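You operate a simulated robot arm through the tools that you are given. There is no shell and no other tool.

You are at the controls of a simulated two-armed robot. One attempt, no reset.

JOB
Roll the blue trolley to the yellow floor mark and load the grey-edged tray.
Fine: pull its lever down to HOLD before loading, lift the tray onto the deck with both hands, then shut the flap.

It is judged by the outcome, as a careful person would: the job done as asked, and still so three seconds after it is handed in. It fails if anything else is knocked over, pushed out of place, dropped, spilled or broken.

ROBOT AND FRAMES
Two 6-joint arms with two-finger grippers on one trunk, on a base that moves. Base frame: it is fixed to the floor where the robot stands at the start and does not move with it; the origin is under the middle of the robot, x ahead of it, y to its left, z up. Units: m, rad, N and s.
The left shoulder is at the start at [0.061, 0.143, 0.825], the right one opposite. With the tool pointing down near the work surface each hand reaches from about 0.1 to 0.66 m from the robot's upright axis, wherever it stands, measured 20 degrees to its own side. Places, roughly: blue trolley [0.6, 0.3, 0.4]; deck of the blue trolley [0.5, 0.3, 0.5]; flap of the blue trolley [0.2, 0.3, 0.5]; large tray with grey edges [-1.5, 0, 0.5]; lever of the blue trolley [0.3, 0, 0.7]. Payload 2.45 kg a hand.
Tool frame (each hand has its own): the origin (TCP) lies between the finger pads and is the grasp point; the fingertips stand 0.026 m ahead of it; z points along the fingers, y is the line along which they close. The gripper opens to 0.096 m; its body begins 0.069 m behind the TCP.
Orientation is told as [roll, pitch, yaw] about the base's x, y, z axes, in that order, counted from this pose: with the fingers straight down and closing along the base's y, the tool's x points along the base's -x, its y along +y and its z along -z.

CONTROLS
- The arms move only by the tool play_rows. It takes "left_deltas", "right_deltas" or both (then of equal length, played together; a hand with none holds still); each is a list that holds one entry, the list of rows, each a list of 7 numbers: the turn, a rotation vector about the tool's x, y, z in rad, then the shift along the tool's x, y, z in m, then the gripper command, from -1 (shut) to 1 (fully open), values between in proportion. In form: [[[ax, ay, az, tx, ty, tz, fingers], ...]]. A call has 1 to 20 rows; each row shifts and turns the commanded pose from where the row before left it, along the tool's axes as they then stand. Rows are played at 5 a second. More than 0.05 m and 0.15 rad between two rows, or a gripper value outside its range, and nothing of the call is played. A pose out of reach is approached as far as the arm can. The call stops where the force on the tool passes 70 N (or 10 N more than at its start, if that is more) or the arm is blocked; 0.2 s more then pass. The fingers move at their own pace (about 0.0799 m/s each) and stop on an object; they squeeze with about 39 N. The grip force told is the motor's: it shows also when the fingers shut on nothing. Time passes only in rows, and 0.2 s behind the last, so rows that do not move let the fingers close. The reply holds the time, the measured pose of the TCP, the force on the tool along the base axes, the opening and the grip force, in the units named above and with some noise, with the torque about the TCP (base axes, N m) and any sound that the robot's microphone picked up.
- Cameras (640 x 400 px; columns grow to the right, rows downward): "scene" is now at [0.121, 0.0002, 1.4086]; the picture's right is [0.02, -1.00, 0.00], its down [-0.91, -0.02, -0.41] and it looks along [0.41, 0.01, -0.91] (base axes); focal length 246 px, centre (320, 200). "left" rides on the left gripper at [0.081, -0.003, -0.098] in its tool frame; the picture's right is [0.04, 1.00, 0.00], its down [-0.73, 0.03, -0.68] and it looks along [-0.68, 0.03, 0.73] (tool axes); focal length 256 px, centre (320, 200). "right" rides on the right gripper at [0.082, 0.003, -0.098] in its tool frame; the picture's right is [-0.04, 1.00, 0.00], its down [-0.73, -0.03, -0.68] and it looks along [-0.68, -0.03, 0.73] (tool axes); focal length 256 px, centre (320, 200). There is no depth. A picture from a camera that has moved, and an enlarged one, comes with that camera's place and axes in the base frame and with its lens.
- snapshot(camera): a new picture of that camera. It takes no simulated time.
- lift_body(by): slides the trunk up (or, below 0, down) by that many m; the arms and the scene camera ride with it, the base frame stays. It gives what a move gives, with no picture.
- steer(legs): drives the robot by 1 to 6 legs, each [ahead, turn to the left] in m and rad, along the robot's own axes; the way and the turn of a leg run together, so that a leg with both is an arc; at most 1.5 m and 3.142 rad a leg. The arms and the cameras ride along, it lands a little off, and it stops where it bumps. It gives what a move gives.
- turn_head(pan, tilt): turns the head with the scene camera to pan (to the left, within 1.501 rad either way) and tilt (down, from -0.506 to 1.204), counted from straight ahead of the robot. It gives what a move gives.
- zoom(camera, box): a new picture of the part [left, top, right, bottom] of that camera's present view, enlarged. It takes no simulated time.
- hand_in(): hands the job in; it is judged then, once.

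Places have to be worked out from the pictures, the camera data and where the tool is seen. Open the grippers and draw the arms clear of the work before you hand the job in, unless the task says otherwise.

The tools are called after "Request:" as name(argument=value, ...) on one line, values as JSON. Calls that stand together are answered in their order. play_rows: Moves the arms, as the interface text tells. Its arguments: {"type":"object","properties":{"left_deltas":{"type":"array"},"right_deltas":{"type":"array"}},"required":[]} The other tools are called the same way: lift_body (by) moves the trunk up or down; steer (legs) drives the base; turn_head (pan, tilt) turns the head that bears the scene camera; snapshot (camera) takes a picture; zoom (camera, box) takes an enlarged picture of a part of a camera's view; hand_in () hands the job in.

At the start:

```text
time_s: 0.0
left_ee_pos: [0.5329, 0.2924, 0.9669]
left_tcp_rot: [0.0, 0.0, -0.005]
left_force: [-0.1, -0.5, 0.5]
left_moment: [0.02, -0.01, 0.06]
left_opening: 0.0958
left_gripper_force: 0.0
right_ee_pos: [0.4789, -0.162, 1.055]
right_tcp_rot: [0.001, -0.001, -0.005]
right_force: [0.2, 0.0, 0.2]
right_moment: [-0.01, 0.0, -0.02]
right_opening: 0.0961
right_gripper_force: 0.1
trunk travel left (down, up): [-0.45, 0.14]
robot x, y, heading: [-0.0003, -0.0027, 0.0]
head pan, tilt (commanded): [0.021, 1.148]
```

scene: 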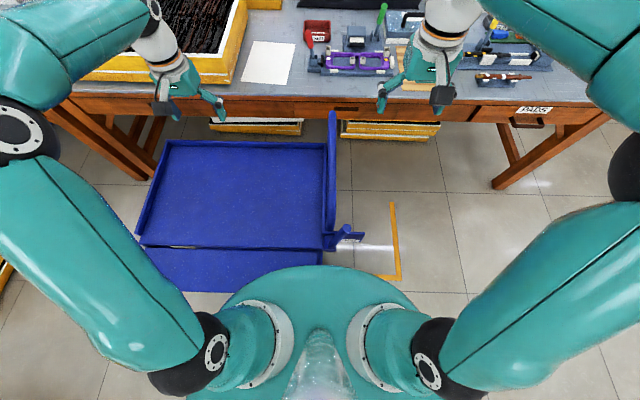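
right: 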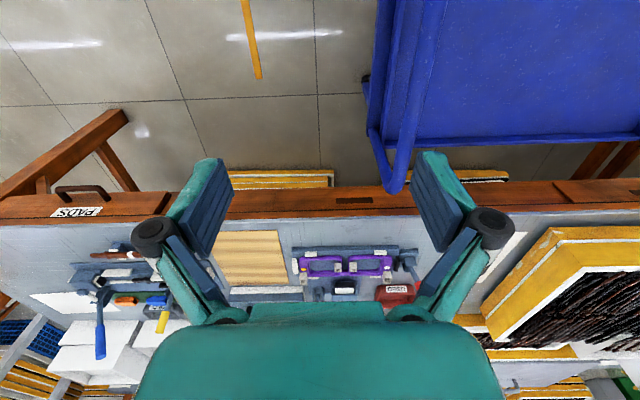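
left: 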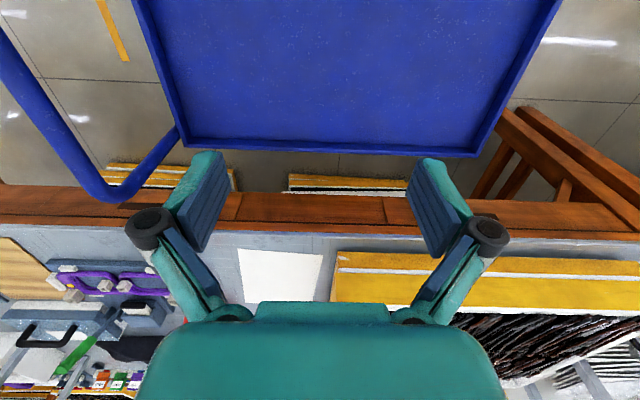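

I see the blue trolley ahead-left, with its handle on the right side and a yellow corner mark on the floor to its right. I'll look around before moving: first zoom into the lever and mark region.

Request:
zoom(camera="scene", box=[240, 100, 440, 300])

Request:
zoom(camera="scene", box=[100, 120, 360, 300])

Request:
snapshot(camera="scene")

```text
2.00 times, centred on (340, 200) of scene
camera zoom: at [0.121, 0.0002, 1.4086], right [0.02, -1.0, 0.0], down [-0.91, -0.02, -0.41], along [0.41, 0.01, -0.91], focal length 492 px, centre (280, 200)
```

zoom: 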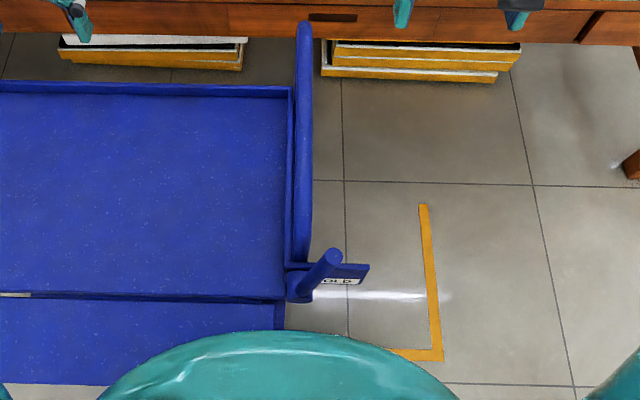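

```text
2.22 times, centred on (230, 210) of scene
camera zoom: at [0.121, 0.0002, 1.4086], right [0.02, -1.0, 0.0], down [-0.91, -0.02, -0.41], along [0.41, 0.01, -0.91], focal length 546 px, centre (520, 178)
```

zoom: 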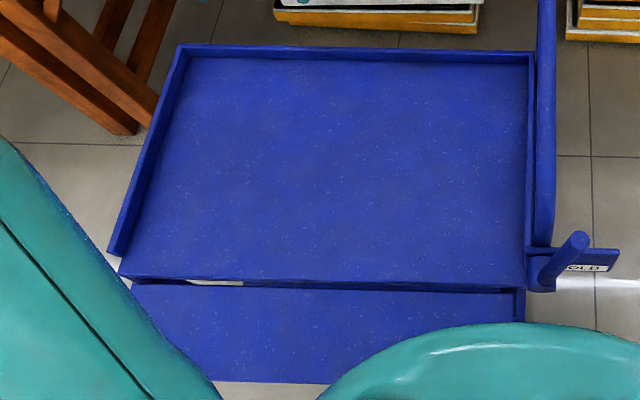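

```text
taken
camera scene: at [0.121, 0.0002, 1.4086], right [0.02, -1.0, 0.0], down [-0.91, -0.02, -0.41], along [0.41, 0.01, -0.91], focal length 246 px, centre (320, 200)
```

scene: 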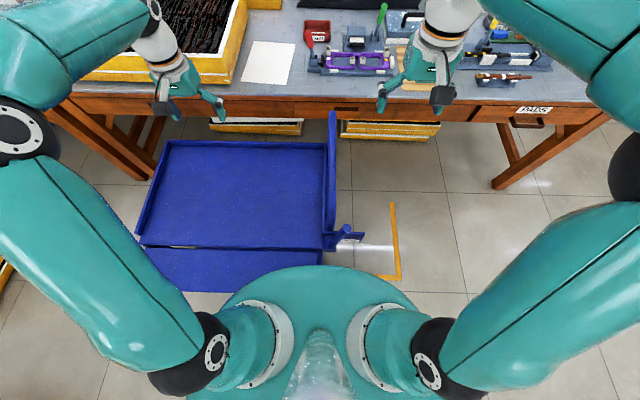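

The trolley's deck spans roughly x 0.33–0.80, y 0–0.69, and the mark's corner is at about (0.28, -0.43) on the floor, so the trolley has to roll toward -y. I'll pan the head to see the surroundings better.

Request:
turn_head(pan=-0.6, tilt=1.0)

Request:
snapshot(camera="scene")

Request:
turn_head(pan=0.8, tilt=0.9)

Request:
snapshot(camera="scene")

Request:
turn_head(pan=0.0, tilt=0.6)

Request:
snapshot(camera="scene")

```text
time_s: 1.0
left_ee_pos: [0.5327, 0.2919, 0.9687]
left_tcp_rot: [0.0, 0.0, -0.005]
left_force: [0.9, -0.1, 0.3]
left_moment: [0.01, 0.0, 0.03]
left_opening: 0.096
left_gripper_force: 0.0
right_ee_pos: [0.479, -0.1624, 1.0548]
right_tcp_rot: [0.0, 0.0, -0.006]
right_force: [-0.1, 1.0, -0.5]
right_moment: [0.03, 0.02, -0.03]
right_opening: 0.0958
right_gripper_force: 0.1
trunk travel left (down, up): [-0.45, 0.14]
robot x, y, heading: [-0.0012, 0.0019, -0.008]
head pan, tilt (commanded): [-0.6, 1.0]
```

```text
taken
camera scene: at [0.1188, -0.0403, 1.4182], right [-0.56, -0.83, 0.0], down [-0.7, 0.47, -0.54], along [0.45, -0.3, -0.84], focal length 246 px, centre (320, 200)
```

scene: 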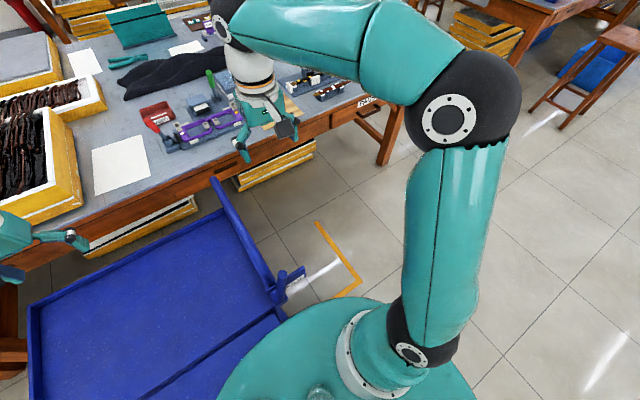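

```text
time_s: 2.5
left_ee_pos: [0.5324, 0.2917, 0.9686]
left_tcp_rot: [-0.001, -0.001, -0.005]
left_force: [-0.3, 0.5, 0.5]
left_moment: [-0.01, -0.01, 0.0]
left_opening: 0.0958
left_gripper_force: 0.1
right_ee_pos: [0.4794, -0.1624, 1.0549]
right_tcp_rot: [0.0, 0.001, -0.006]
right_force: [-0.5, -0.4, -0.5]
right_moment: [0.03, -0.01, -0.01]
right_opening: 0.096
right_gripper_force: 0.0
trunk travel left (down, up): [-0.45, 0.14]
robot x, y, heading: [-0.0005, 0.0005, 0.003]
head pan, tilt (commanded): [0.799, 0.901]
```

```text
taken
camera scene: at [0.114, 0.0531, 1.4254], right [0.72, -0.7, 0.0], down [-0.55, -0.56, -0.62], along [0.43, 0.45, -0.78], focal length 246 px, centre (320, 200)
```

scene: 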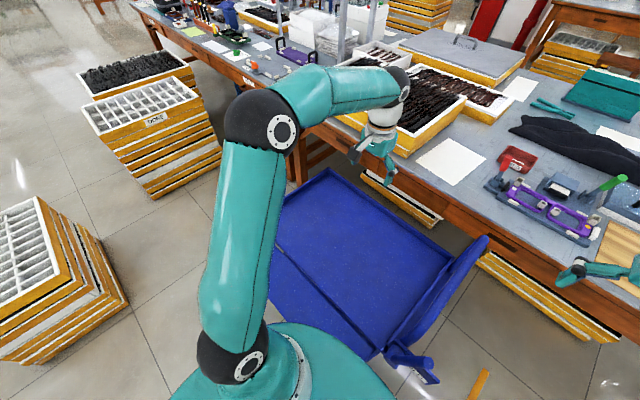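

```text
time_s: 3.7
left_ee_pos: [0.5334, 0.2918, 0.9686]
left_tcp_rot: [0.001, -0.002, -0.005]
left_force: [0.4, 0.4, 0.4]
left_moment: [-0.01, 0.01, 0.0]
left_opening: 0.0961
left_gripper_force: 0.1
right_ee_pos: [0.4794, -0.1627, 1.0545]
right_tcp_rot: [-0.001, 0.0, -0.005]
right_force: [0.0, 0.0, 0.7]
right_moment: [0.01, 0.0, -0.03]
right_opening: 0.0959
right_gripper_force: 0.1
trunk travel left (down, up): [-0.45, 0.14]
robot x, y, heading: [-0.0004, -0.0003, -0.0]
head pan, tilt (commanded): [0.0, 0.6]
```

```text
taken
camera scene: at [0.1497, -0.0009, 1.4502], right [0.0, -1.0, 0.0], down [-0.57, 0.0, -0.82], along [0.82, 0.0, -0.57], focal length 246 px, centre (320, 200)
```

scene: 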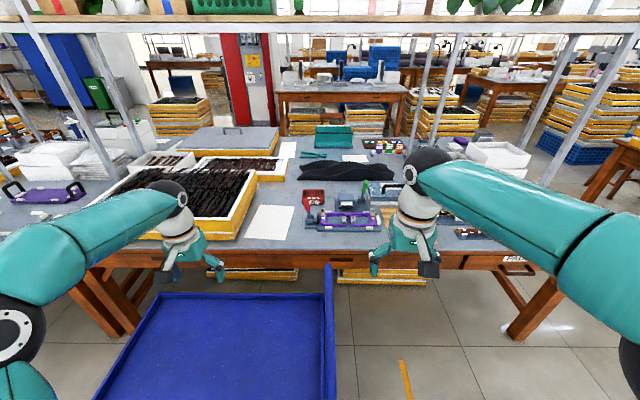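

The bench, trolley and mark are clear. I'll back away a little (0.4 m straight back) to get a full view of the trolley, its lever and the floor mark.

Request:
steer(legs=[[-0.4, 0]])

Request:
turn_head(pan=0.0, tilt=0.9)

Request:
snapshot(camera="scene")

Request:
zoom(camera="scene", box=[160, 120, 420, 290])

```text
time_s: 6.2
left_ee_pos: [0.1353, 0.291, 0.969]
left_tcp_rot: [0.0, -0.001, -0.008]
left_force: [-0.6, 0.3, 0.2]
left_moment: [0.03, 0.02, 0.02]
left_opening: 0.0962
left_gripper_force: 0.0
right_ee_pos: [0.0809, -0.1633, 1.0562]
right_tcp_rot: [0.0, 0.0, -0.007]
right_force: [0.0, -0.4, 0.5]
right_moment: [0.0, -0.02, -0.01]
right_opening: 0.096
right_gripper_force: 0.0
trunk travel left (down, up): [-0.45, 0.14]
robot x, y, heading: [-0.3966, -0.0006, -0.003]
head pan, tilt (commanded): [0.0, 0.6]
```

```text
time_s: 7.0
left_ee_pos: [0.135, 0.2915, 0.9697]
left_tcp_rot: [0.001, 0.0, -0.008]
left_force: [-0.3, -0.2, 0.3]
left_moment: [0.03, 0.0, 0.04]
left_opening: 0.0958
left_gripper_force: 0.1
right_ee_pos: [0.0826, -0.163, 1.0559]
right_tcp_rot: [-0.002, 0.002, -0.006]
right_force: [-1.1, 0.0, -0.1]
right_moment: [0.02, 0.03, 0.0]
right_opening: 0.096
right_gripper_force: 0.1
trunk travel left (down, up): [-0.45, 0.14]
robot x, y, heading: [-0.3981, 0.0024, 0.0]
head pan, tilt (commanded): [0.0, 0.901]
```

```text
taken
camera scene: at [-0.2605, -0.0011, 1.4255], right [0.0, -1.0, 0.0], down [-0.78, 0.0, -0.62], along [0.62, 0.0, -0.78], focal length 246 px, centre (320, 200)
```

scene: 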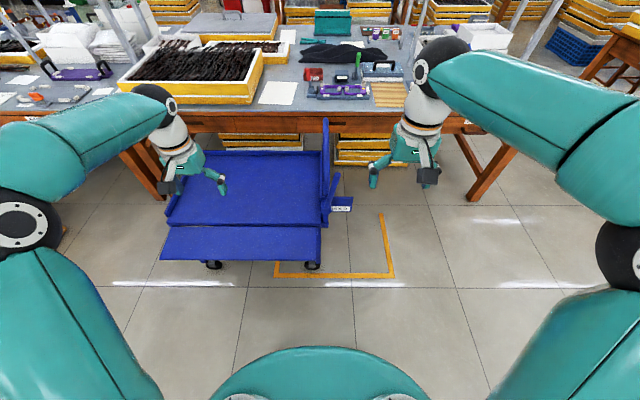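

```text
2.35 times, centred on (290, 205) of scene
camera zoom: at [-0.2605, -0.0011, 1.4255], right [0.0, -1.0, 0.0], down [-0.78, 0.0, -0.62], along [0.62, 0.0, -0.78], focal length 579 px, centre (391, 188)
```

zoom: 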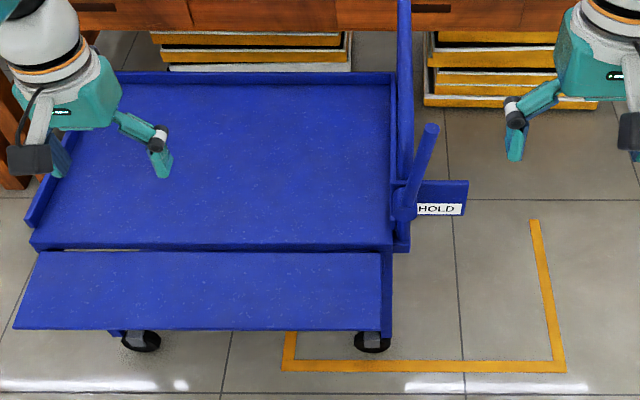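

The mark reads as a U about 0.71 m wide (y 0.27 to -0.44), x 0.28 to 0.75; the trolley needs about -0.43 m in y and perhaps a bit in x. I'll lower the trunk partway (hands remain above z 0.65) to see the wheels and under the deck.

Request:
lift_body(by=-0.28)

Request:
turn_head(pan=0.0, tilt=0.7)

Request:
snapshot(camera="scene")

Request:
zoom(camera="scene", box=[160, 130, 420, 290])

Request:
zoom(camera="scene", box=[290, 100, 420, 180])

```text
time_s: 9.8
left_ee_pos: [0.1356, 0.2901, 0.6889]
left_tcp_rot: [0.0, 0.001, -0.007]
left_force: [0.2, -0.1, -0.1]
left_moment: [0.02, -0.02, -0.04]
left_opening: 0.0961
left_gripper_force: 0.1
right_ee_pos: [0.0808, -0.1649, 0.7754]
right_tcp_rot: [-0.001, -0.001, -0.006]
right_force: [0.1, 0.6, 0.2]
right_moment: [0.01, 0.0, -0.01]
right_opening: 0.0959
right_gripper_force: 0.1
trunk travel left (down, up): [-0.17, 0.42]
robot x, y, heading: [-0.3974, -0.0001, -0.001]
head pan, tilt (commanded): [0.0, 0.901]
```

```text
time_s: 10.5
left_ee_pos: [0.1364, 0.2906, 0.6882]
left_tcp_rot: [0.001, 0.0, -0.006]
left_force: [0.6, 0.8, -1.0]
left_moment: [0.0, 0.04, -0.05]
left_opening: 0.096
left_gripper_force: 0.0
right_ee_pos: [0.082, -0.1626, 0.775]
right_tcp_rot: [0.0, 0.001, -0.008]
right_force: [0.3, -0.1, -0.6]
right_moment: [0.0, 0.01, 0.01]
right_opening: 0.0961
right_gripper_force: 0.0
trunk travel left (down, up): [-0.17, 0.42]
robot x, y, heading: [-0.3978, 0.0009, -0.003]
head pan, tilt (commanded): [0.0, 0.7]
```

```text
taken
camera scene: at [-0.2511, -0.0012, 1.1615], right [0.0, -1.0, 0.0], down [-0.65, 0.0, -0.76], along [0.76, 0.0, -0.65], focal length 246 px, centre (320, 200)
```

scene: 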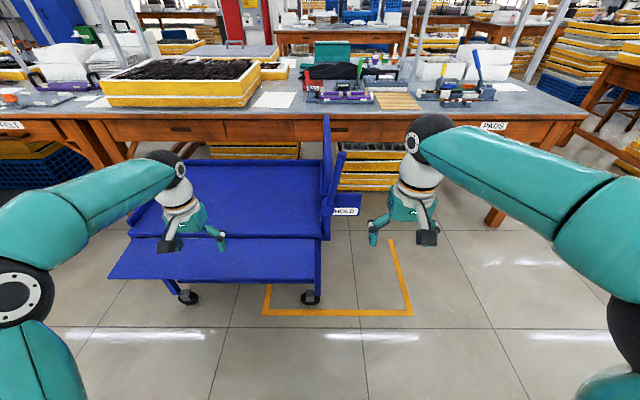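

```text
2.46 times, centred on (290, 210) of scene
camera zoom: at [-0.2511, -0.0012, 1.1615], right [0.0, -1.0, 0.0], down [-0.65, 0.0, -0.76], along [0.76, 0.0, -0.65], focal length 605 px, centre (394, 175)
```

zoom: 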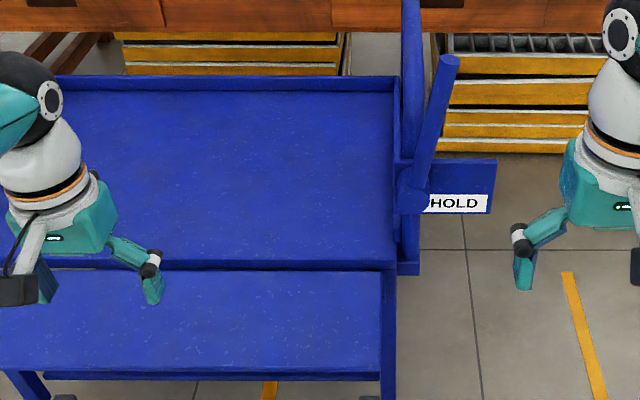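

```text
4.92 times, centred on (355, 140) of scene
camera zoom: at [-0.2511, -0.0012, 1.1615], right [0.0, -1.0, 0.0], down [-0.65, 0.0, -0.76], along [0.76, 0.0, -0.65], focal length 1210 px, centre (148, 495)
```

zoom: 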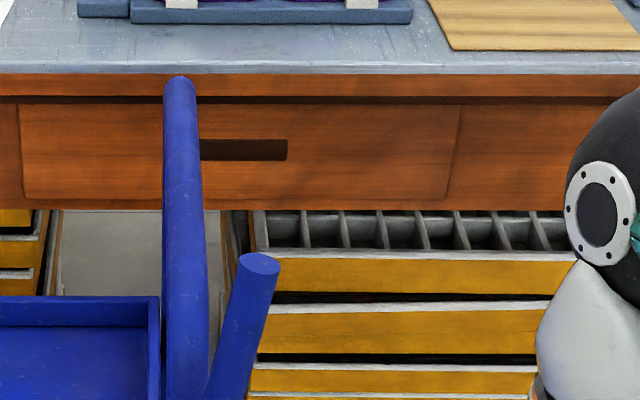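

From triangulation: handle top bar runs along x at y≈-0.025, z≈0.78 (x 0.35–0.74); the lever's tip is at ≈(0.31,-0.06,0.84), pivot ≈(0.35,-0.03,0.57). I'll zoom in on the lever and the trolley's feet for detail.

Request:
zoom(camera="scene", box=[290, 130, 390, 250])

Request:
zoom(camera="scene", box=[150, 230, 430, 330])

```text
3.33 times, centred on (340, 190) of scene
camera zoom: at [-0.2511, -0.0012, 1.1615], right [0.0, -1.0, 0.0], down [-0.65, 0.0, -0.76], along [0.76, 0.0, -0.65], focal length 820 px, centre (253, 233)
```

zoom: 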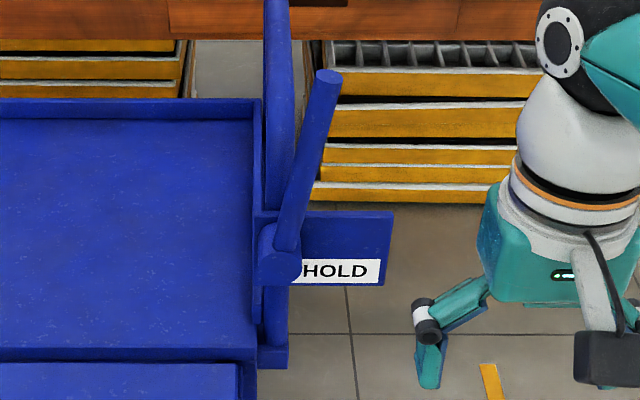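

```text
2.29 times, centred on (290, 280) of scene
camera zoom: at [-0.2511, -0.0012, 1.1615], right [0.0, -1.0, 0.0], down [-0.65, 0.0, -0.76], along [0.76, 0.0, -0.65], focal length 562 px, centre (389, 17)
```

zoom: 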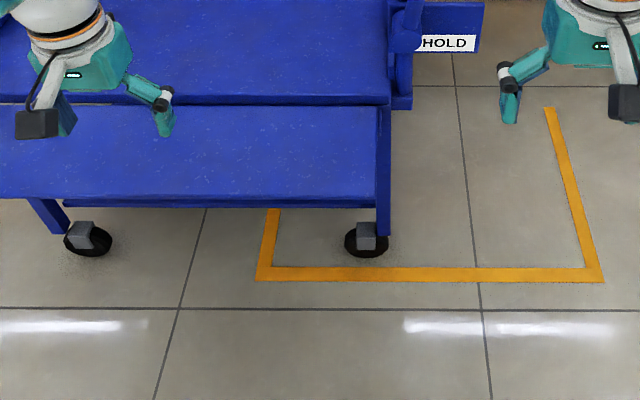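

The lever's pivot axis is along x, so it swings from up toward -y (right) and down to the HOLD label. I'll raise the trunk back up, then drive to about (-0.05,-0.15) facing the trolley.

Request:
lift_body(by=0.28)

Request:
steer(legs=[[0, -0.4], [0.38, 0], [0, 0.4]])

Request:
turn_head(pan=0.0, tilt=1.0)

Request:
snapshot(camera="scene")

Request:
snapshot(camera="right")

Request:
snapshot(camera="left")

```text
time_s: 13.4
left_ee_pos: [0.1357, 0.2902, 0.9686]
left_tcp_rot: [0.001, 0.0, -0.008]
left_force: [0.1, 1.1, -0.9]
left_moment: [0.02, -0.02, 0.02]
left_opening: 0.096
left_gripper_force: 0.1
right_ee_pos: [0.0813, -0.1633, 1.0548]
right_tcp_rot: [0.002, 0.0, -0.007]
right_force: [-0.2, 0.5, 0.5]
right_moment: [-0.01, -0.01, -0.01]
right_opening: 0.0959
right_gripper_force: 0.0
trunk travel left (down, up): [-0.45, 0.14]
robot x, y, heading: [-0.3957, 0.0012, -0.003]
head pan, tilt (commanded): [0.0, 0.7]
```

```text
time_s: 18.4
left_ee_pos: [0.4851, 0.1483, 0.9685]
left_tcp_rot: [-0.001, 0.003, 0.001]
left_force: [0.3, -0.2, -0.2]
left_moment: [-0.05, 0.03, 0.01]
left_opening: 0.096
left_gripper_force: 0.1
right_ee_pos: [0.4337, -0.306, 1.0551]
right_tcp_rot: [0.001, 0.002, -0.002]
right_force: [0.2, 0.7, 1.0]
right_moment: [0.02, 0.02, 0.0]
right_opening: 0.0958
right_gripper_force: 0.1
trunk travel left (down, up): [-0.45, 0.14]
robot x, y, heading: [-0.0395, -0.1635, 0.003]
head pan, tilt (commanded): [0.0, 0.7]
```

```text
time_s: 19.2
left_ee_pos: [0.4846, 0.1462, 0.9701]
left_tcp_rot: [0.0, 0.0, -0.001]
left_force: [0.6, -1.2, -0.3]
left_moment: [0.03, -0.01, 0.02]
left_opening: 0.0959
left_gripper_force: 0.0
right_ee_pos: [0.4337, -0.3066, 1.0559]
right_tcp_rot: [0.001, 0.0, 0.001]
right_force: [0.1, 0.0, 0.5]
right_moment: [-0.01, -0.02, 0.03]
right_opening: 0.0961
right_gripper_force: 0.0
trunk travel left (down, up): [-0.45, 0.14]
robot x, y, heading: [-0.046, -0.1643, 0.007]
head pan, tilt (commanded): [0.0, 1.0]
```

```text
taken
camera scene: at [0.0845, -0.1656, 1.4182], right [0.0, -1.0, 0.0], down [-0.84, 0.0, -0.54], along [0.54, 0.0, -0.84], focal length 246 px, centre (320, 200)
```

scene: 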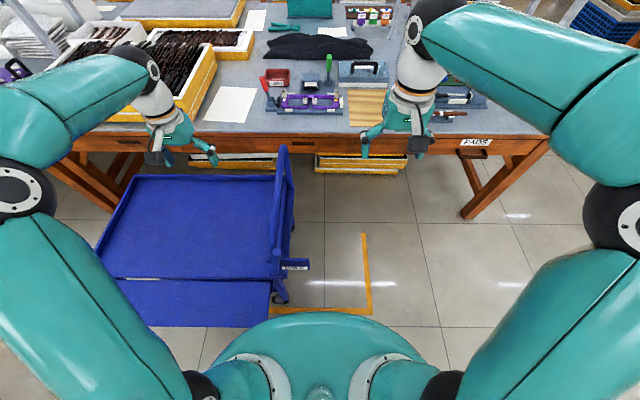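

```text
taken
camera right: at [0.3516, -0.3037, 1.1539], right [0.04, 1.0, 0.0], down [0.73, -0.03, 0.68], along [0.68, -0.03, -0.73], focal length 256 px, centre (320, 200)
```

right: 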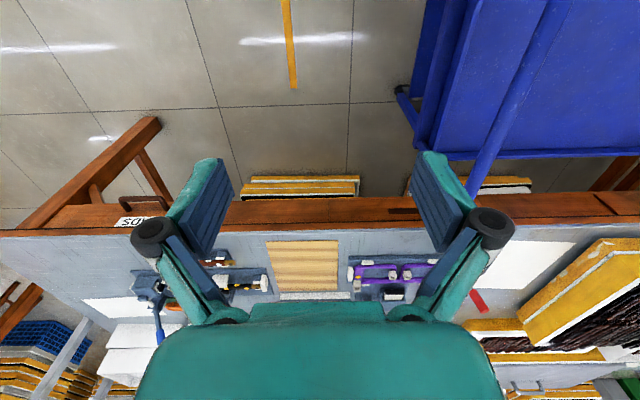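

```text
taken
camera left: at [0.403, 0.1445, 1.0673], right [-0.04, 1.0, 0.0], down [0.73, 0.03, 0.68], along [0.68, 0.03, -0.73], focal length 256 px, centre (320, 200)
```

left: 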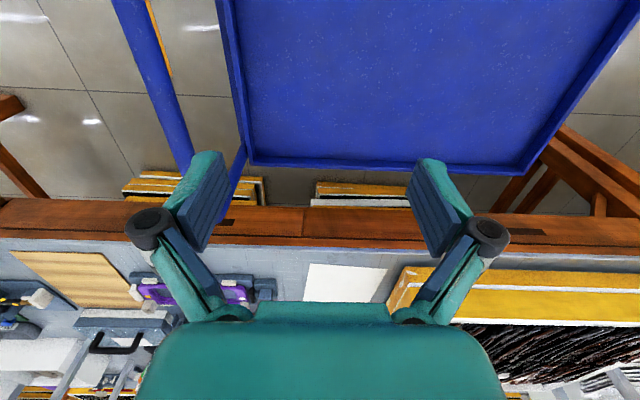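

The right-hand camera glimpses the trolley's far-right foot. Let me zoom in there and on the lever to pin down the foot footprint and the handle.

Request:
zoom(camera="right", box=[260, 0, 640, 230])

Request:
zoom(camera="scene", box=[220, 130, 400, 330])

Request:
zoom(camera="right", box=[360, 40, 480, 140])

```text
1.68 times, centred on (450, 115) of right
camera zoom: at [0.3516, -0.3037, 1.1539], right [0.04, 1.0, 0.0], down [0.73, -0.03, 0.68], along [0.68, -0.03, -0.73], focal length 431 px, centre (101, 343)
```

zoom: 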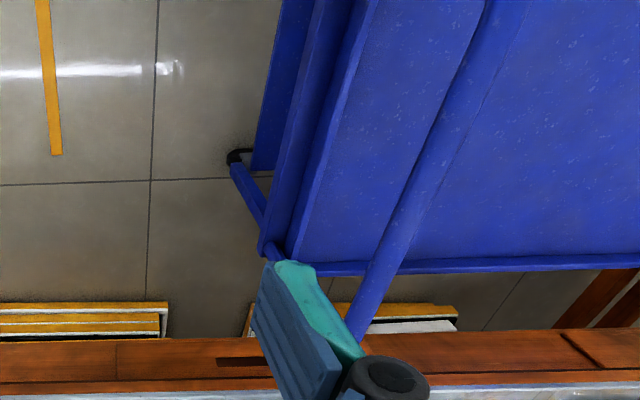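

```text
2.00 times, centred on (310, 230) of scene
camera zoom: at [0.0845, -0.1656, 1.4182], right [0.0, -1.0, 0.0], down [-0.84, 0.0, -0.54], along [0.54, 0.0, -0.84], focal length 492 px, centre (340, 140)
```

zoom: 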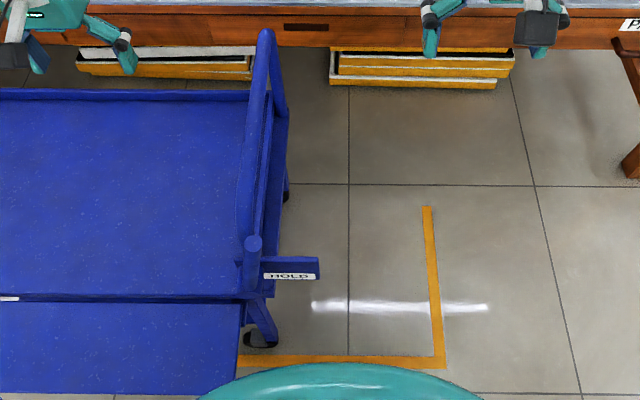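

```text
4.00 times, centred on (420, 90) of right
camera zoom: at [0.3516, -0.3037, 1.1539], right [0.04, 1.0, 0.0], down [0.73, -0.03, 0.68], along [0.68, -0.03, -0.73], focal length 1024 px, centre (-80, 640)
```

zoom: 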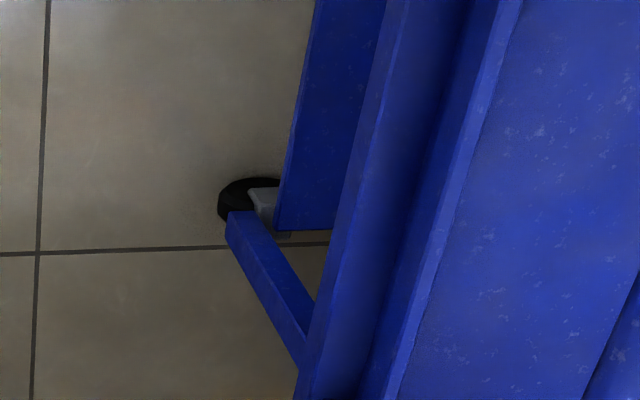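

The feet span x≈0.34–0.775, y≈0.046–0.64, which fits the mark's near line and sides without any x shift, so the roll needed is about -0.428 m in y. I'll move the right hand above the handle's top bar (y≈-0.027, z≈0.775) and the left hand out of the way.

Request:
play_rows(left_deltas=[[[0, 0, 0, 0, 0.04, 0, 1], [0, 0, 0, 0, 0.04, 0, 1], [0, 0, 0, 0, 0.04, 0, 1], [0, 0, 0, 0, 0.04, 0, 1], [0, 0, 0, 0, 0.04, 0, 1], [0, 0, 0, 0, 0.02, 0, 1], [0, 0, 0, 0, 0, 0, 1], [0, 0, 0, 0, 0, 0, 1]]], right_deltas=[[[0, 0, 0, -0.0143, 0.0465, 0, 1], [0, 0, 0, -0.0143, 0.0465, 0, 1], [0, 0, 0, -0.0143, 0.0465, 0, 1], [0, 0, 0, -0.0143, 0.0465, 0, 1], [0, 0, 0, -0.0143, 0.0465, 0, 1], [0, 0, 0, -0.0143, 0.0465, 0, 1], [0, 0, 0, 0, 0, 0.045, 1], [0, 0, 0, 0, 0, 0.045, 1]]])

Request:
snapshot(camera="right")

Request:
snapshot(camera="scene")

```text
time_s: 21.1
left_ee_pos: [0.4853, 0.367, 0.9692]
left_tcp_rot: [-0.001, 0.002, -0.001]
left_force: [0.8, 0.0, -0.5]
left_moment: [0.03, 0.02, 0.0]
left_opening: 0.0957
left_gripper_force: 0.0
right_ee_pos: [0.4794, -0.0561, 0.9458]
right_tcp_rot: [0.001, 0.001, 0.001]
right_force: [-0.3, 0.1, -0.3]
right_moment: [0.0, 0.03, 0.01]
right_opening: 0.0958
right_gripper_force: 0.1
right hand out of reach, approached as far as the arm can: row 5, 6
trunk travel left (down, up): [-0.45, 0.14]
robot x, y, heading: [-0.0486, -0.1626, 0.005]
head pan, tilt (commanded): [0.0, 1.0]
```

```text
taken
camera right: at [0.3967, -0.0532, 1.0447], right [0.04, 1.0, 0.0], down [0.73, -0.03, 0.68], along [0.68, -0.03, -0.73], focal length 256 px, centre (320, 200)
```

right: 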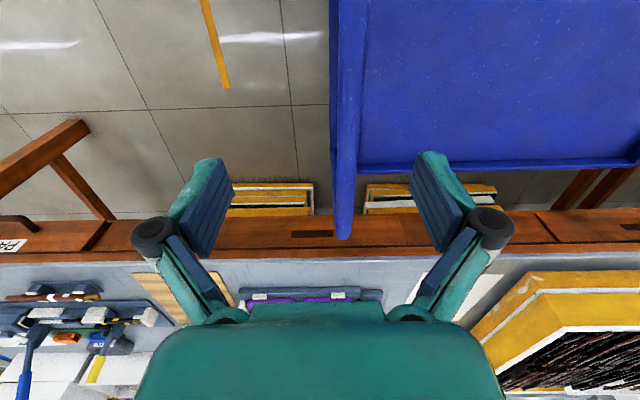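

```text
taken
camera scene: at [0.086, -0.1649, 1.4187], right [0.0, -1.0, 0.0], down [-0.84, 0.0, -0.54], along [0.54, 0.0, -0.84], focal length 246 px, centre (320, 200)
```

scene: 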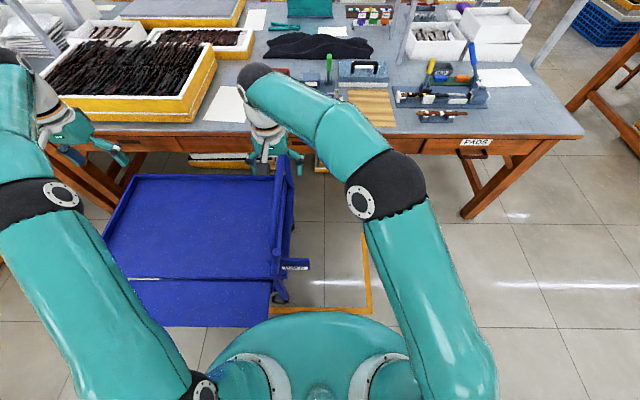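

The right hand was reach-limited at that height; it's now at (0.48,-0.056,0.946). I'll descend gradually while correcting toward (0.53,-0.027,0.81), where reach should be better.

Request:
play_rows(right_deltas=[[[0, 0, 0, 0, 0, 0, 1], [0, 0, 0, -0.005, 0.007, 0.04, 1], [0, 0, 0, -0.01, 0.007, 0.04, 1], [0, 0, 0, -0.015, 0.0075, 0.03, 1], [0, 0, 0, -0.015, 0.0075, 0.015, 1], [0, 0, 0, 0, 0, 0, 1]]])

Request:
snapshot(camera="right")

Request:
snapshot(camera="scene")

```text
time_s: 22.4
left_ee_pos: [0.4827, 0.3662, 0.9705]
left_tcp_rot: [0.0, 0.0, -0.001]
left_force: [0.3, -0.7, -0.1]
left_moment: [0.01, 0.01, 0.0]
left_opening: 0.0961
left_gripper_force: 0.1
right_ee_pos: [0.537, -0.0413, 0.8329]
right_tcp_rot: [0.014, -0.011, -0.031]
right_force: [0.4, -1.7, 0.3]
right_moment: [-0.01, -0.01, 0.0]
right_opening: 0.096
right_gripper_force: 0.1
trunk travel left (down, up): [-0.45, 0.14]
robot x, y, heading: [-0.0426, -0.1658, 0.004]
head pan, tilt (commanded): [0.0, 1.0]
```

```text
taken
camera right: at [0.4533, -0.0376, 0.9312], right [0.07, 1.0, 0.02], down [0.72, -0.06, 0.69], along [0.69, -0.04, -0.73], focal length 256 px, centre (320, 200)
```

right: 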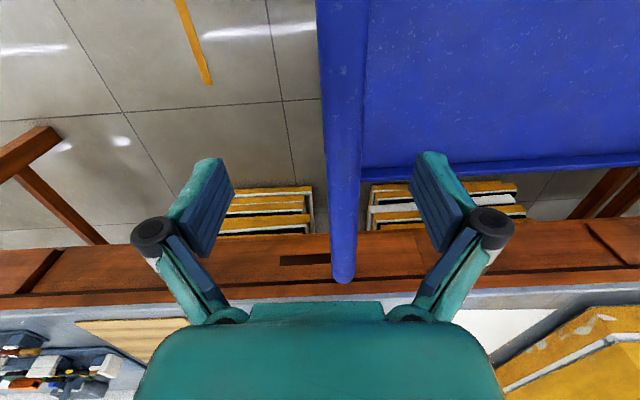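

```text
taken
camera scene: at [0.0845, -0.1652, 1.4193], right [0.0, -1.0, 0.0], down [-0.84, 0.0, -0.54], along [0.54, 0.0, -0.84], focal length 246 px, centre (320, 200)
```

scene: 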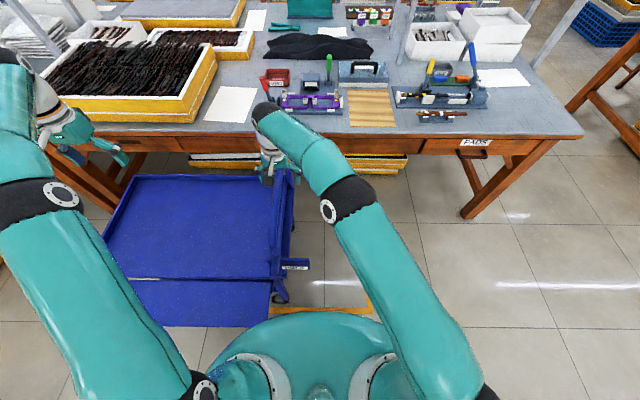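

The bar sits about 0.015 m to the left of the tool and ~0.06 m below. I'll shift +y 0.014 and descend to the bar's height.

Request:
play_rows(right_deltas=[[[0, 0, 0, 0.005, 0.007, 0.015, 1], [0, 0, 0, 0.005, 0.007, 0.015, 1], [0, 0, 0, 0, 0, 0.015, 1], [0, 0, 0, 0, 0, 0.012, 1], [0, 0, 0, 0, 0, 0, 1]]])

Request:
snapshot(camera="right")

```text
time_s: 23.9
left_ee_pos: [0.4843, 0.3667, 0.9659]
left_tcp_rot: [0.001, 0.001, 0.001]
left_force: [-0.1, -0.5, -0.2]
left_moment: [0.05, 0.01, -0.02]
left_opening: 0.0958
left_gripper_force: 0.1
right_ee_pos: [0.5359, -0.0408, 0.7719]
right_tcp_rot: [0.019, -0.007, -0.059]
right_force: [0.2, -0.2, -0.5]
right_moment: [0.0, 0.0, 0.02]
right_opening: 0.0959
right_gripper_force: 0.0
trunk travel left (down, up): [-0.45, 0.14]
robot x, y, heading: [-0.0444, -0.1658, 0.003]
head pan, tilt (commanded): [0.0, 1.0]
stopped in row 5 (right hand): the arm was blocked; the commanded pose is now the measured one
```

```text
taken
camera right: at [0.4539, -0.034, 0.8702], right [0.1, 0.99, 0.02], down [0.73, -0.09, 0.68], along [0.68, -0.06, -0.73], focal length 256 px, centre (320, 200)
```

right: 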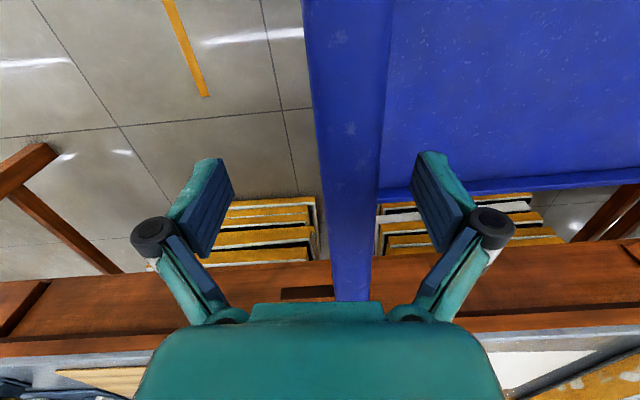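

The bar is between the open fingers (about 0.012 m off-centre), z matches; the arm is near a joint limit in +y but that's fine as I'll be pulling toward -y. Now I close the right gripper on the handle.

Request:
play_rows(right_deltas=[[[0, 0, 0, 0, -0.001, 0, 0.2], [0, 0, 0, 0, -0.001, 0, -0.4], [0, 0, 0, 0, -0.001, 0, -1], [0, 0, 0, 0, 0, 0, -1], [0, 0, 0, 0, 0, 0, -1], [0, 0, 0, 0, 0, 0, -1]]])

Request:
snapshot(camera="right")

```text
time_s: 25.2
left_ee_pos: [0.4853, 0.3658, 0.9684]
left_tcp_rot: [0.001, 0.001, 0.0]
left_force: [0.1, 0.2, 0.5]
left_moment: [0.01, -0.02, -0.01]
left_opening: 0.0958
left_gripper_force: 0.1
right_ee_pos: [0.5333, -0.0418, 0.7703]
right_tcp_rot: [0.011, 0.002, -0.051]
right_force: [1.5, -7.7, -20.6]
right_moment: [0.09, -1.04, 1.29]
right_opening: 0.0248
right_gripper_force: 45.0
trunk travel left (down, up): [-0.45, 0.14]
robot x, y, heading: [-0.0484, -0.1659, 0.011]
head pan, tilt (commanded): [0.0, 1.0]
```

```text
taken
camera right: at [0.4519, -0.0352, 0.8689], right [0.09, 1.0, 0.01], down [0.73, -0.08, 0.68], along [0.68, -0.05, -0.74], focal length 256 px, centre (320, 200)
```

right: 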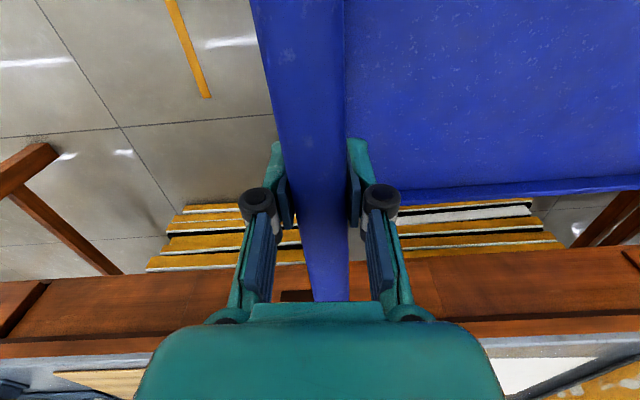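

Gripped (opening 0.025, 45 N). I'll pull gently toward -y in small steps first to see how the trolley responds.

Request:
play_rows(right_deltas=[[[0, 0, 0, -0.0005, -0.01, 0, -1], [0, 0, 0, -0.0005, -0.01, 0, -1], [0, 0, 0, -0.0007, -0.015, 0, -1], [0, 0, 0, -0.0007, -0.015, 0, -1], [0, 0, 0, 0, 0, 0, -1]]])

Request:
snapshot(camera="scene")

```text
time_s: 26.4
left_ee_pos: [0.4861, 0.3653, 0.9696]
left_tcp_rot: [0.001, 0.001, 0.001]
left_force: [0.0, 0.9, -0.2]
left_moment: [0.01, 0.03, -0.02]
left_opening: 0.0961
left_gripper_force: 0.1
right_ee_pos: [0.5331, -0.0927, 0.771]
right_tcp_rot: [0.01, 0.002, -0.052]
right_force: [-1.8, -7.1, -26.2]
right_moment: [-0.01, -0.53, 1.13]
right_opening: 0.0247
right_gripper_force: 45.0
trunk travel left (down, up): [-0.45, 0.14]
robot x, y, heading: [-0.0446, -0.1631, 0.005]
head pan, tilt (commanded): [0.0, 1.0]
```

```text
taken
camera scene: at [0.0871, -0.1654, 1.4179], right [0.0, -1.0, 0.0], down [-0.84, 0.0, -0.54], along [0.54, 0.0, -0.84], focal length 246 px, centre (320, 200)
```

scene: 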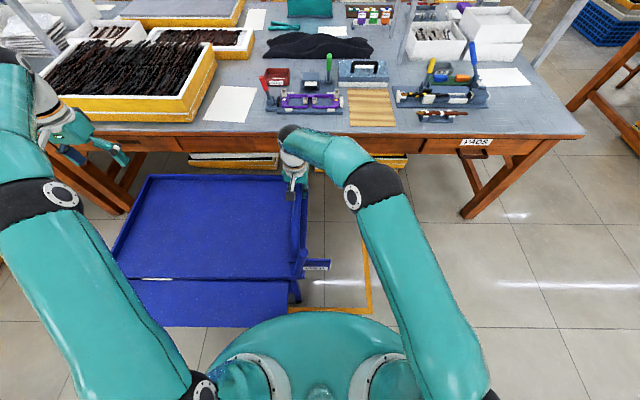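

The trolley rolls along with the hand (about 0.065 m so far) without turning. I continue pulling about 0.30 m toward -y.

Request:
play_rows(right_deltas=[[[0, 0, 0, -0.0008, -0.015, 0, -1], [0, 0, 0, -0.001, -0.02, 0, -1], [0, 0, 0, -0.001, -0.025, 0, -1], [0, 0, 0, -0.001, -0.025, 0, -1], [0, 0, 0, -0.001, -0.025, 0, -1], [0, 0, 0, -0.001, -0.025, 0, -1], [0, 0, 0, -0.001, -0.025, 0, -1], [0, 0, 0, -0.001, -0.025, 0, -1], [0, 0, 0, -0.001, -0.025, 0, -1], [0, 0, 0, -0.001, -0.025, 0, -1], [0, 0, 0, -0.001, -0.025, 0, -1], [0, 0, 0, -0.001, -0.02, 0, -1], [0, 0, 0, -0.0005, -0.01, 0, -1], [0, 0, 0, 0, 0, 0, -1], [0, 0, 0, 0, 0, 0, -1]]])

Request:
snapshot(camera="scene")

Request:
zoom(camera="scene", box=[120, 160, 420, 350])

```text
time_s: 29.6
left_ee_pos: [0.4824, 0.3668, 0.9704]
left_tcp_rot: [-0.001, 0.001, 0.001]
left_force: [-0.6, 0.2, -1.1]
left_moment: [0.04, 0.0, 0.0]
left_opening: 0.0959
left_gripper_force: 0.1
right_ee_pos: [0.532, -0.3803, 0.7719]
right_tcp_rot: [0.014, -0.012, -0.053]
right_force: [8.4, -2.6, 24.1]
right_moment: [0.06, 0.3, 1.07]
right_opening: 0.025
right_gripper_force: 45.3
trunk travel left (down, up): [-0.45, 0.14]
robot x, y, heading: [-0.0456, -0.1656, 0.007]
head pan, tilt (commanded): [0.0, 1.0]
```

```text
taken
camera scene: at [0.0833, -0.1646, 1.4185], right [0.0, -1.0, 0.0], down [-0.84, 0.0, -0.54], along [0.54, 0.0, -0.84], focal length 246 px, centre (320, 200)
```

scene: 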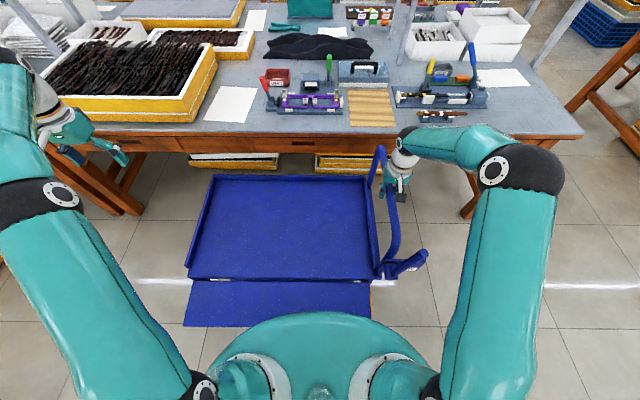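

```text
2.11 times, centred on (270, 255) of scene
camera zoom: at [0.0833, -0.1646, 1.4185], right [0.0, -1.0, 0.0], down [-0.84, 0.0, -0.54], along [0.54, 0.0, -0.84], focal length 518 px, centre (425, 84)
```

zoom: 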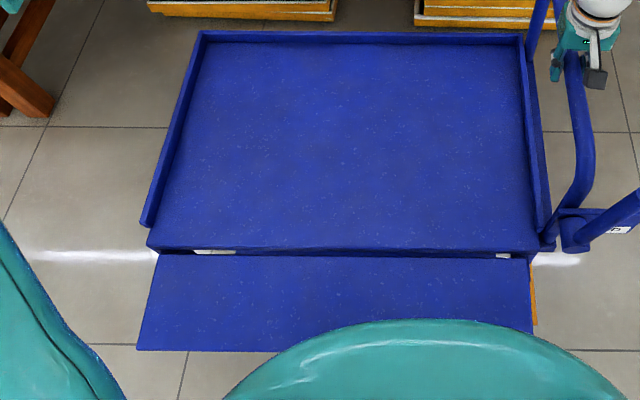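

Trolley centre is now at y≈-0.013; the mark's centre is y≈-0.086. I'll pull another 0.072 m slowly and then check the feet against the mark.

Request:
play_rows(right_deltas=[[[0, 0, 0, -0.0007, -0.014, 0, -1], [0, 0, 0, -0.001, -0.018, 0, -1], [0, 0, 0, -0.001, -0.018, 0, -1], [0, 0, 0, -0.0007, -0.014, 0, -1], [0, 0, 0, -0.0004, -0.008, 0, -1], [0, 0, 0, 0, 0, 0, -1], [0, 0, 0, 0, 0, 0, -1]]])

Request:
zoom(camera="scene", box=[120, 160, 480, 360])

Request:
snapshot(camera="right")

Request:
snapshot(camera="left")

```text
time_s: 31.2
left_ee_pos: [0.4841, 0.3666, 0.9699]
left_tcp_rot: [-0.002, 0.002, -0.001]
left_force: [-0.6, 0.0, -0.1]
left_moment: [-0.03, 0.01, -0.04]
left_opening: 0.0959
left_gripper_force: 0.1
right_ee_pos: [0.5281, -0.4516, 0.7665]
right_tcp_rot: [0.015, -0.001, -0.051]
right_force: [5.3, 4.5, 0.7]
right_moment: [-0.05, 0.26, 0.95]
right_opening: 0.0283
right_gripper_force: 44.9
trunk travel left (down, up): [-0.45, 0.14]
robot x, y, heading: [-0.0481, -0.1645, 0.004]
head pan, tilt (commanded): [0.0, 1.0]
```

```text
1.78 times, centred on (300, 260) of scene
camera zoom: at [0.0854, -0.1647, 1.418], right [0.0, -1.0, 0.0], down [-0.84, 0.0, -0.54], along [0.54, 0.0, -0.84], focal length 437 px, centre (356, 93)
```

zoom: 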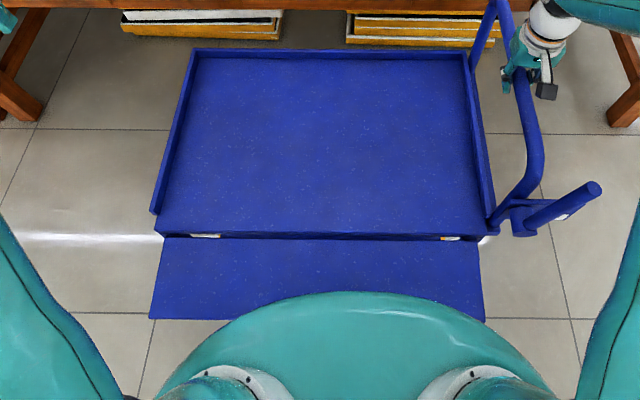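

```text
taken
camera right: at [0.4475, -0.4454, 0.8645], right [0.09, 1.0, 0.01], down [0.73, -0.08, 0.68], along [0.68, -0.05, -0.73], focal length 256 px, centre (320, 200)
```

right: 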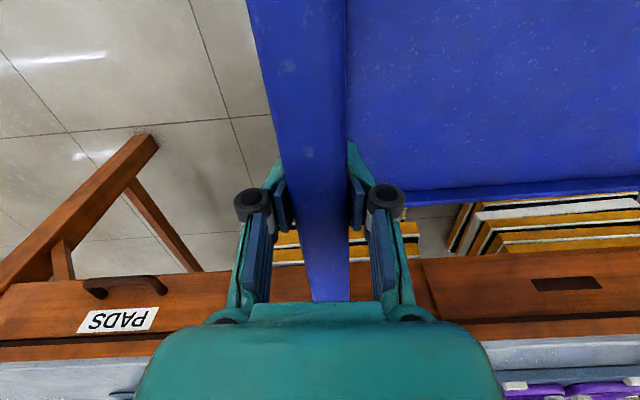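

```text
taken
camera left: at [0.403, 0.3647, 1.0675], right [-0.04, 1.0, 0.0], down [0.73, 0.03, 0.68], along [0.68, 0.03, -0.74], focal length 256 px, centre (320, 200)
```

left: 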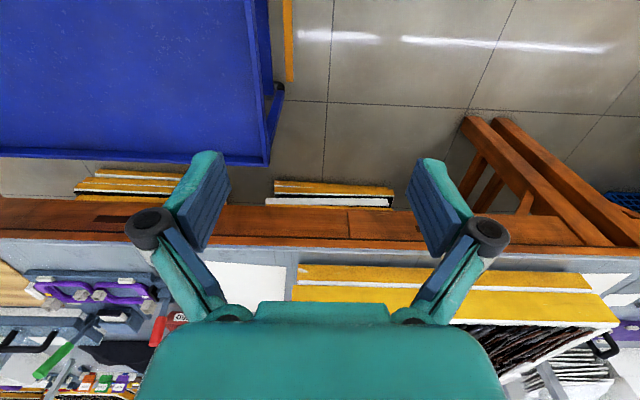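

The trolley's deck centre is now at about y=-0.088, matching the mark's centre. I'll zoom the left camera on the far-left foot versus the mark's left line to verify.

Request:
zoom(camera="left", box=[220, 0, 380, 120])

Request:
turn_head(pan=0.7, tilt=1.1)

Request:
snapshot(camera="scene")

Request:
turn_head(pan=-0.7, tilt=1.1)

Request:
snapshot(camera="scene")

```text
3.33 times, centred on (300, 60) of left
camera zoom: at [0.403, 0.3647, 1.0675], right [-0.04, 1.0, 0.0], down [0.73, 0.03, 0.68], along [0.68, 0.03, -0.74], focal length 853 px, centre (387, 667)
```

zoom: 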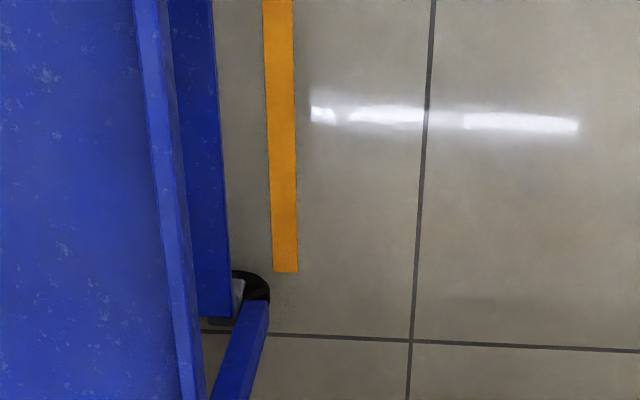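

```text
time_s: 32.3
left_ee_pos: [0.4838, 0.3665, 0.9695]
left_tcp_rot: [-0.001, -0.001, 0.001]
left_force: [0.7, 0.4, -0.4]
left_moment: [0.02, 0.0, -0.02]
left_opening: 0.096
left_gripper_force: 0.1
right_ee_pos: [0.5301, -0.4516, 0.7678]
right_tcp_rot: [0.014, -0.004, -0.053]
right_force: [0.6, 1.6, 2.3]
right_moment: [-0.08, 0.63, 1.03]
right_opening: 0.027
right_gripper_force: 45.2
trunk travel left (down, up): [-0.45, 0.14]
robot x, y, heading: [-0.0454, -0.1633, 0.004]
head pan, tilt (commanded): [0.7, 1.1]
```

```text
taken
camera scene: at [0.0632, -0.1244, 1.4116], right [0.65, -0.76, 0.0], down [-0.68, -0.58, -0.45], along [0.35, 0.29, -0.89], focal length 246 px, centre (320, 200)
```

scene: 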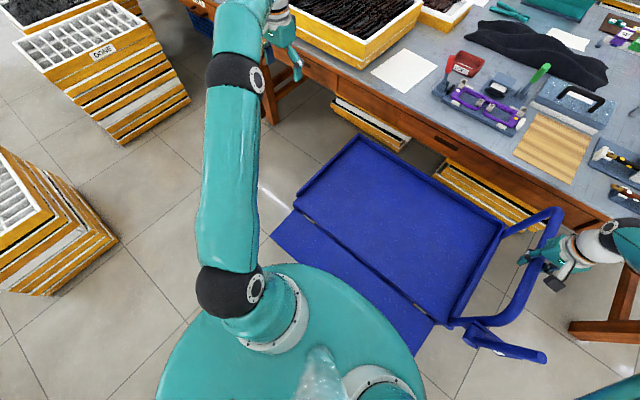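

```text
time_s: 33.9
left_ee_pos: [0.4842, 0.3664, 0.9693]
left_tcp_rot: [0.001, 0.001, 0.0]
left_force: [1.4, -0.7, -0.3]
left_moment: [0.01, 0.0, 0.03]
left_opening: 0.0959
left_gripper_force: 0.1
right_ee_pos: [0.5288, -0.4529, 0.7677]
right_tcp_rot: [0.013, -0.004, -0.052]
right_force: [-3.0, 0.6, 1.8]
right_moment: [-0.05, 0.39, 1.1]
right_opening: 0.0266
right_gripper_force: 44.8
trunk travel left (down, up): [-0.45, 0.14]
robot x, y, heading: [-0.0465, -0.1676, 0.007]
head pan, tilt (commanded): [-0.7, 1.1]
```

```text
taken
camera scene: at [0.0631, -0.2057, 1.4116], right [-0.64, -0.77, 0.0], down [-0.68, 0.57, -0.45], along [0.35, -0.29, -0.89], focal length 246 px, centre (320, 200)
```

scene: 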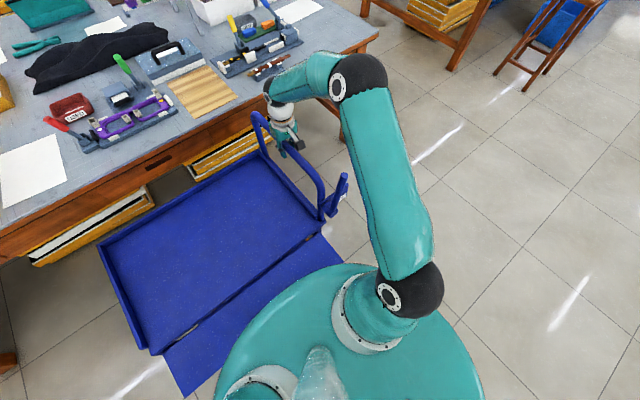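

The far-left foot sits just inside the mark's left line as expected, so the trolley is in position. To keep it from creeping while I work the lever, I'll have the left hand grip the trolley's left wall: first bring it above the wall at (0.42, 0.257).

Request:
play_rows(left_deltas=[[[0, 0, 0, 0.0064, -0.0108, 0.033, 1], [0, 0, 0, 0.0064, -0.0108, 0.033, 1], [0, 0, 0, 0.0064, -0.0108, 0.033, 1], [0, 0, 0, 0.0064, -0.0108, 0.033, 1], [0, 0, 0, 0.0064, -0.0108, 0.033, 1], [0, 0, 0, 0.0064, -0.0108, 0.033, 1], [0, 0, 0, 0.0064, -0.0108, 0.033, 1], [0, 0, 0, 0.0064, -0.0108, 0.033, 1], [0, 0, 0, 0.0064, -0.0108, 0.033, 1], [0, 0, 0, 0.0064, -0.0108, 0.033, 1], [0, 0, 0, 0, 0, 0, 1]]])

Request:
snapshot(camera="left")

```text
time_s: 36.2
left_ee_pos: [0.4188, 0.2576, 0.639]
left_tcp_rot: [0.001, 0.0, -0.002]
left_force: [-0.6, 0.3, 0.7]
left_moment: [0.03, -0.01, -0.02]
left_opening: 0.096
left_gripper_force: 0.0
right_ee_pos: [0.5298, -0.4522, 0.7679]
right_tcp_rot: [0.013, -0.004, -0.05]
right_force: [-2.5, -0.5, 2.7]
right_moment: [0.01, -0.03, 1.14]
right_opening: 0.0262
right_gripper_force: 44.9
trunk travel left (down, up): [-0.45, 0.14]
robot x, y, heading: [-0.0467, -0.1633, 0.003]
head pan, tilt (commanded): [-0.7, 1.1]
```

```text
taken
camera left: at [0.337, 0.2559, 0.7377], right [-0.04, 1.0, 0.0], down [0.73, 0.03, 0.68], along [0.68, 0.03, -0.73], focal length 256 px, centre (320, 200)
```

left: 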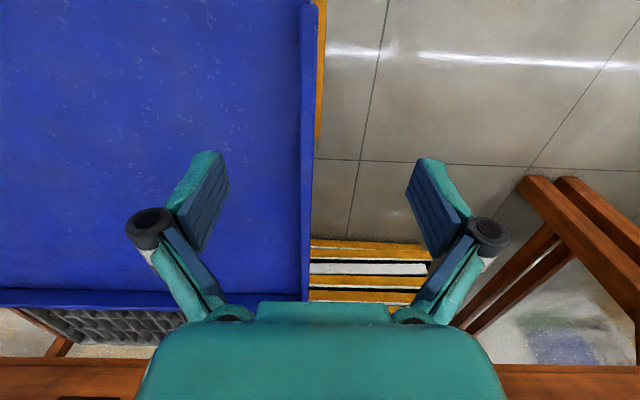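

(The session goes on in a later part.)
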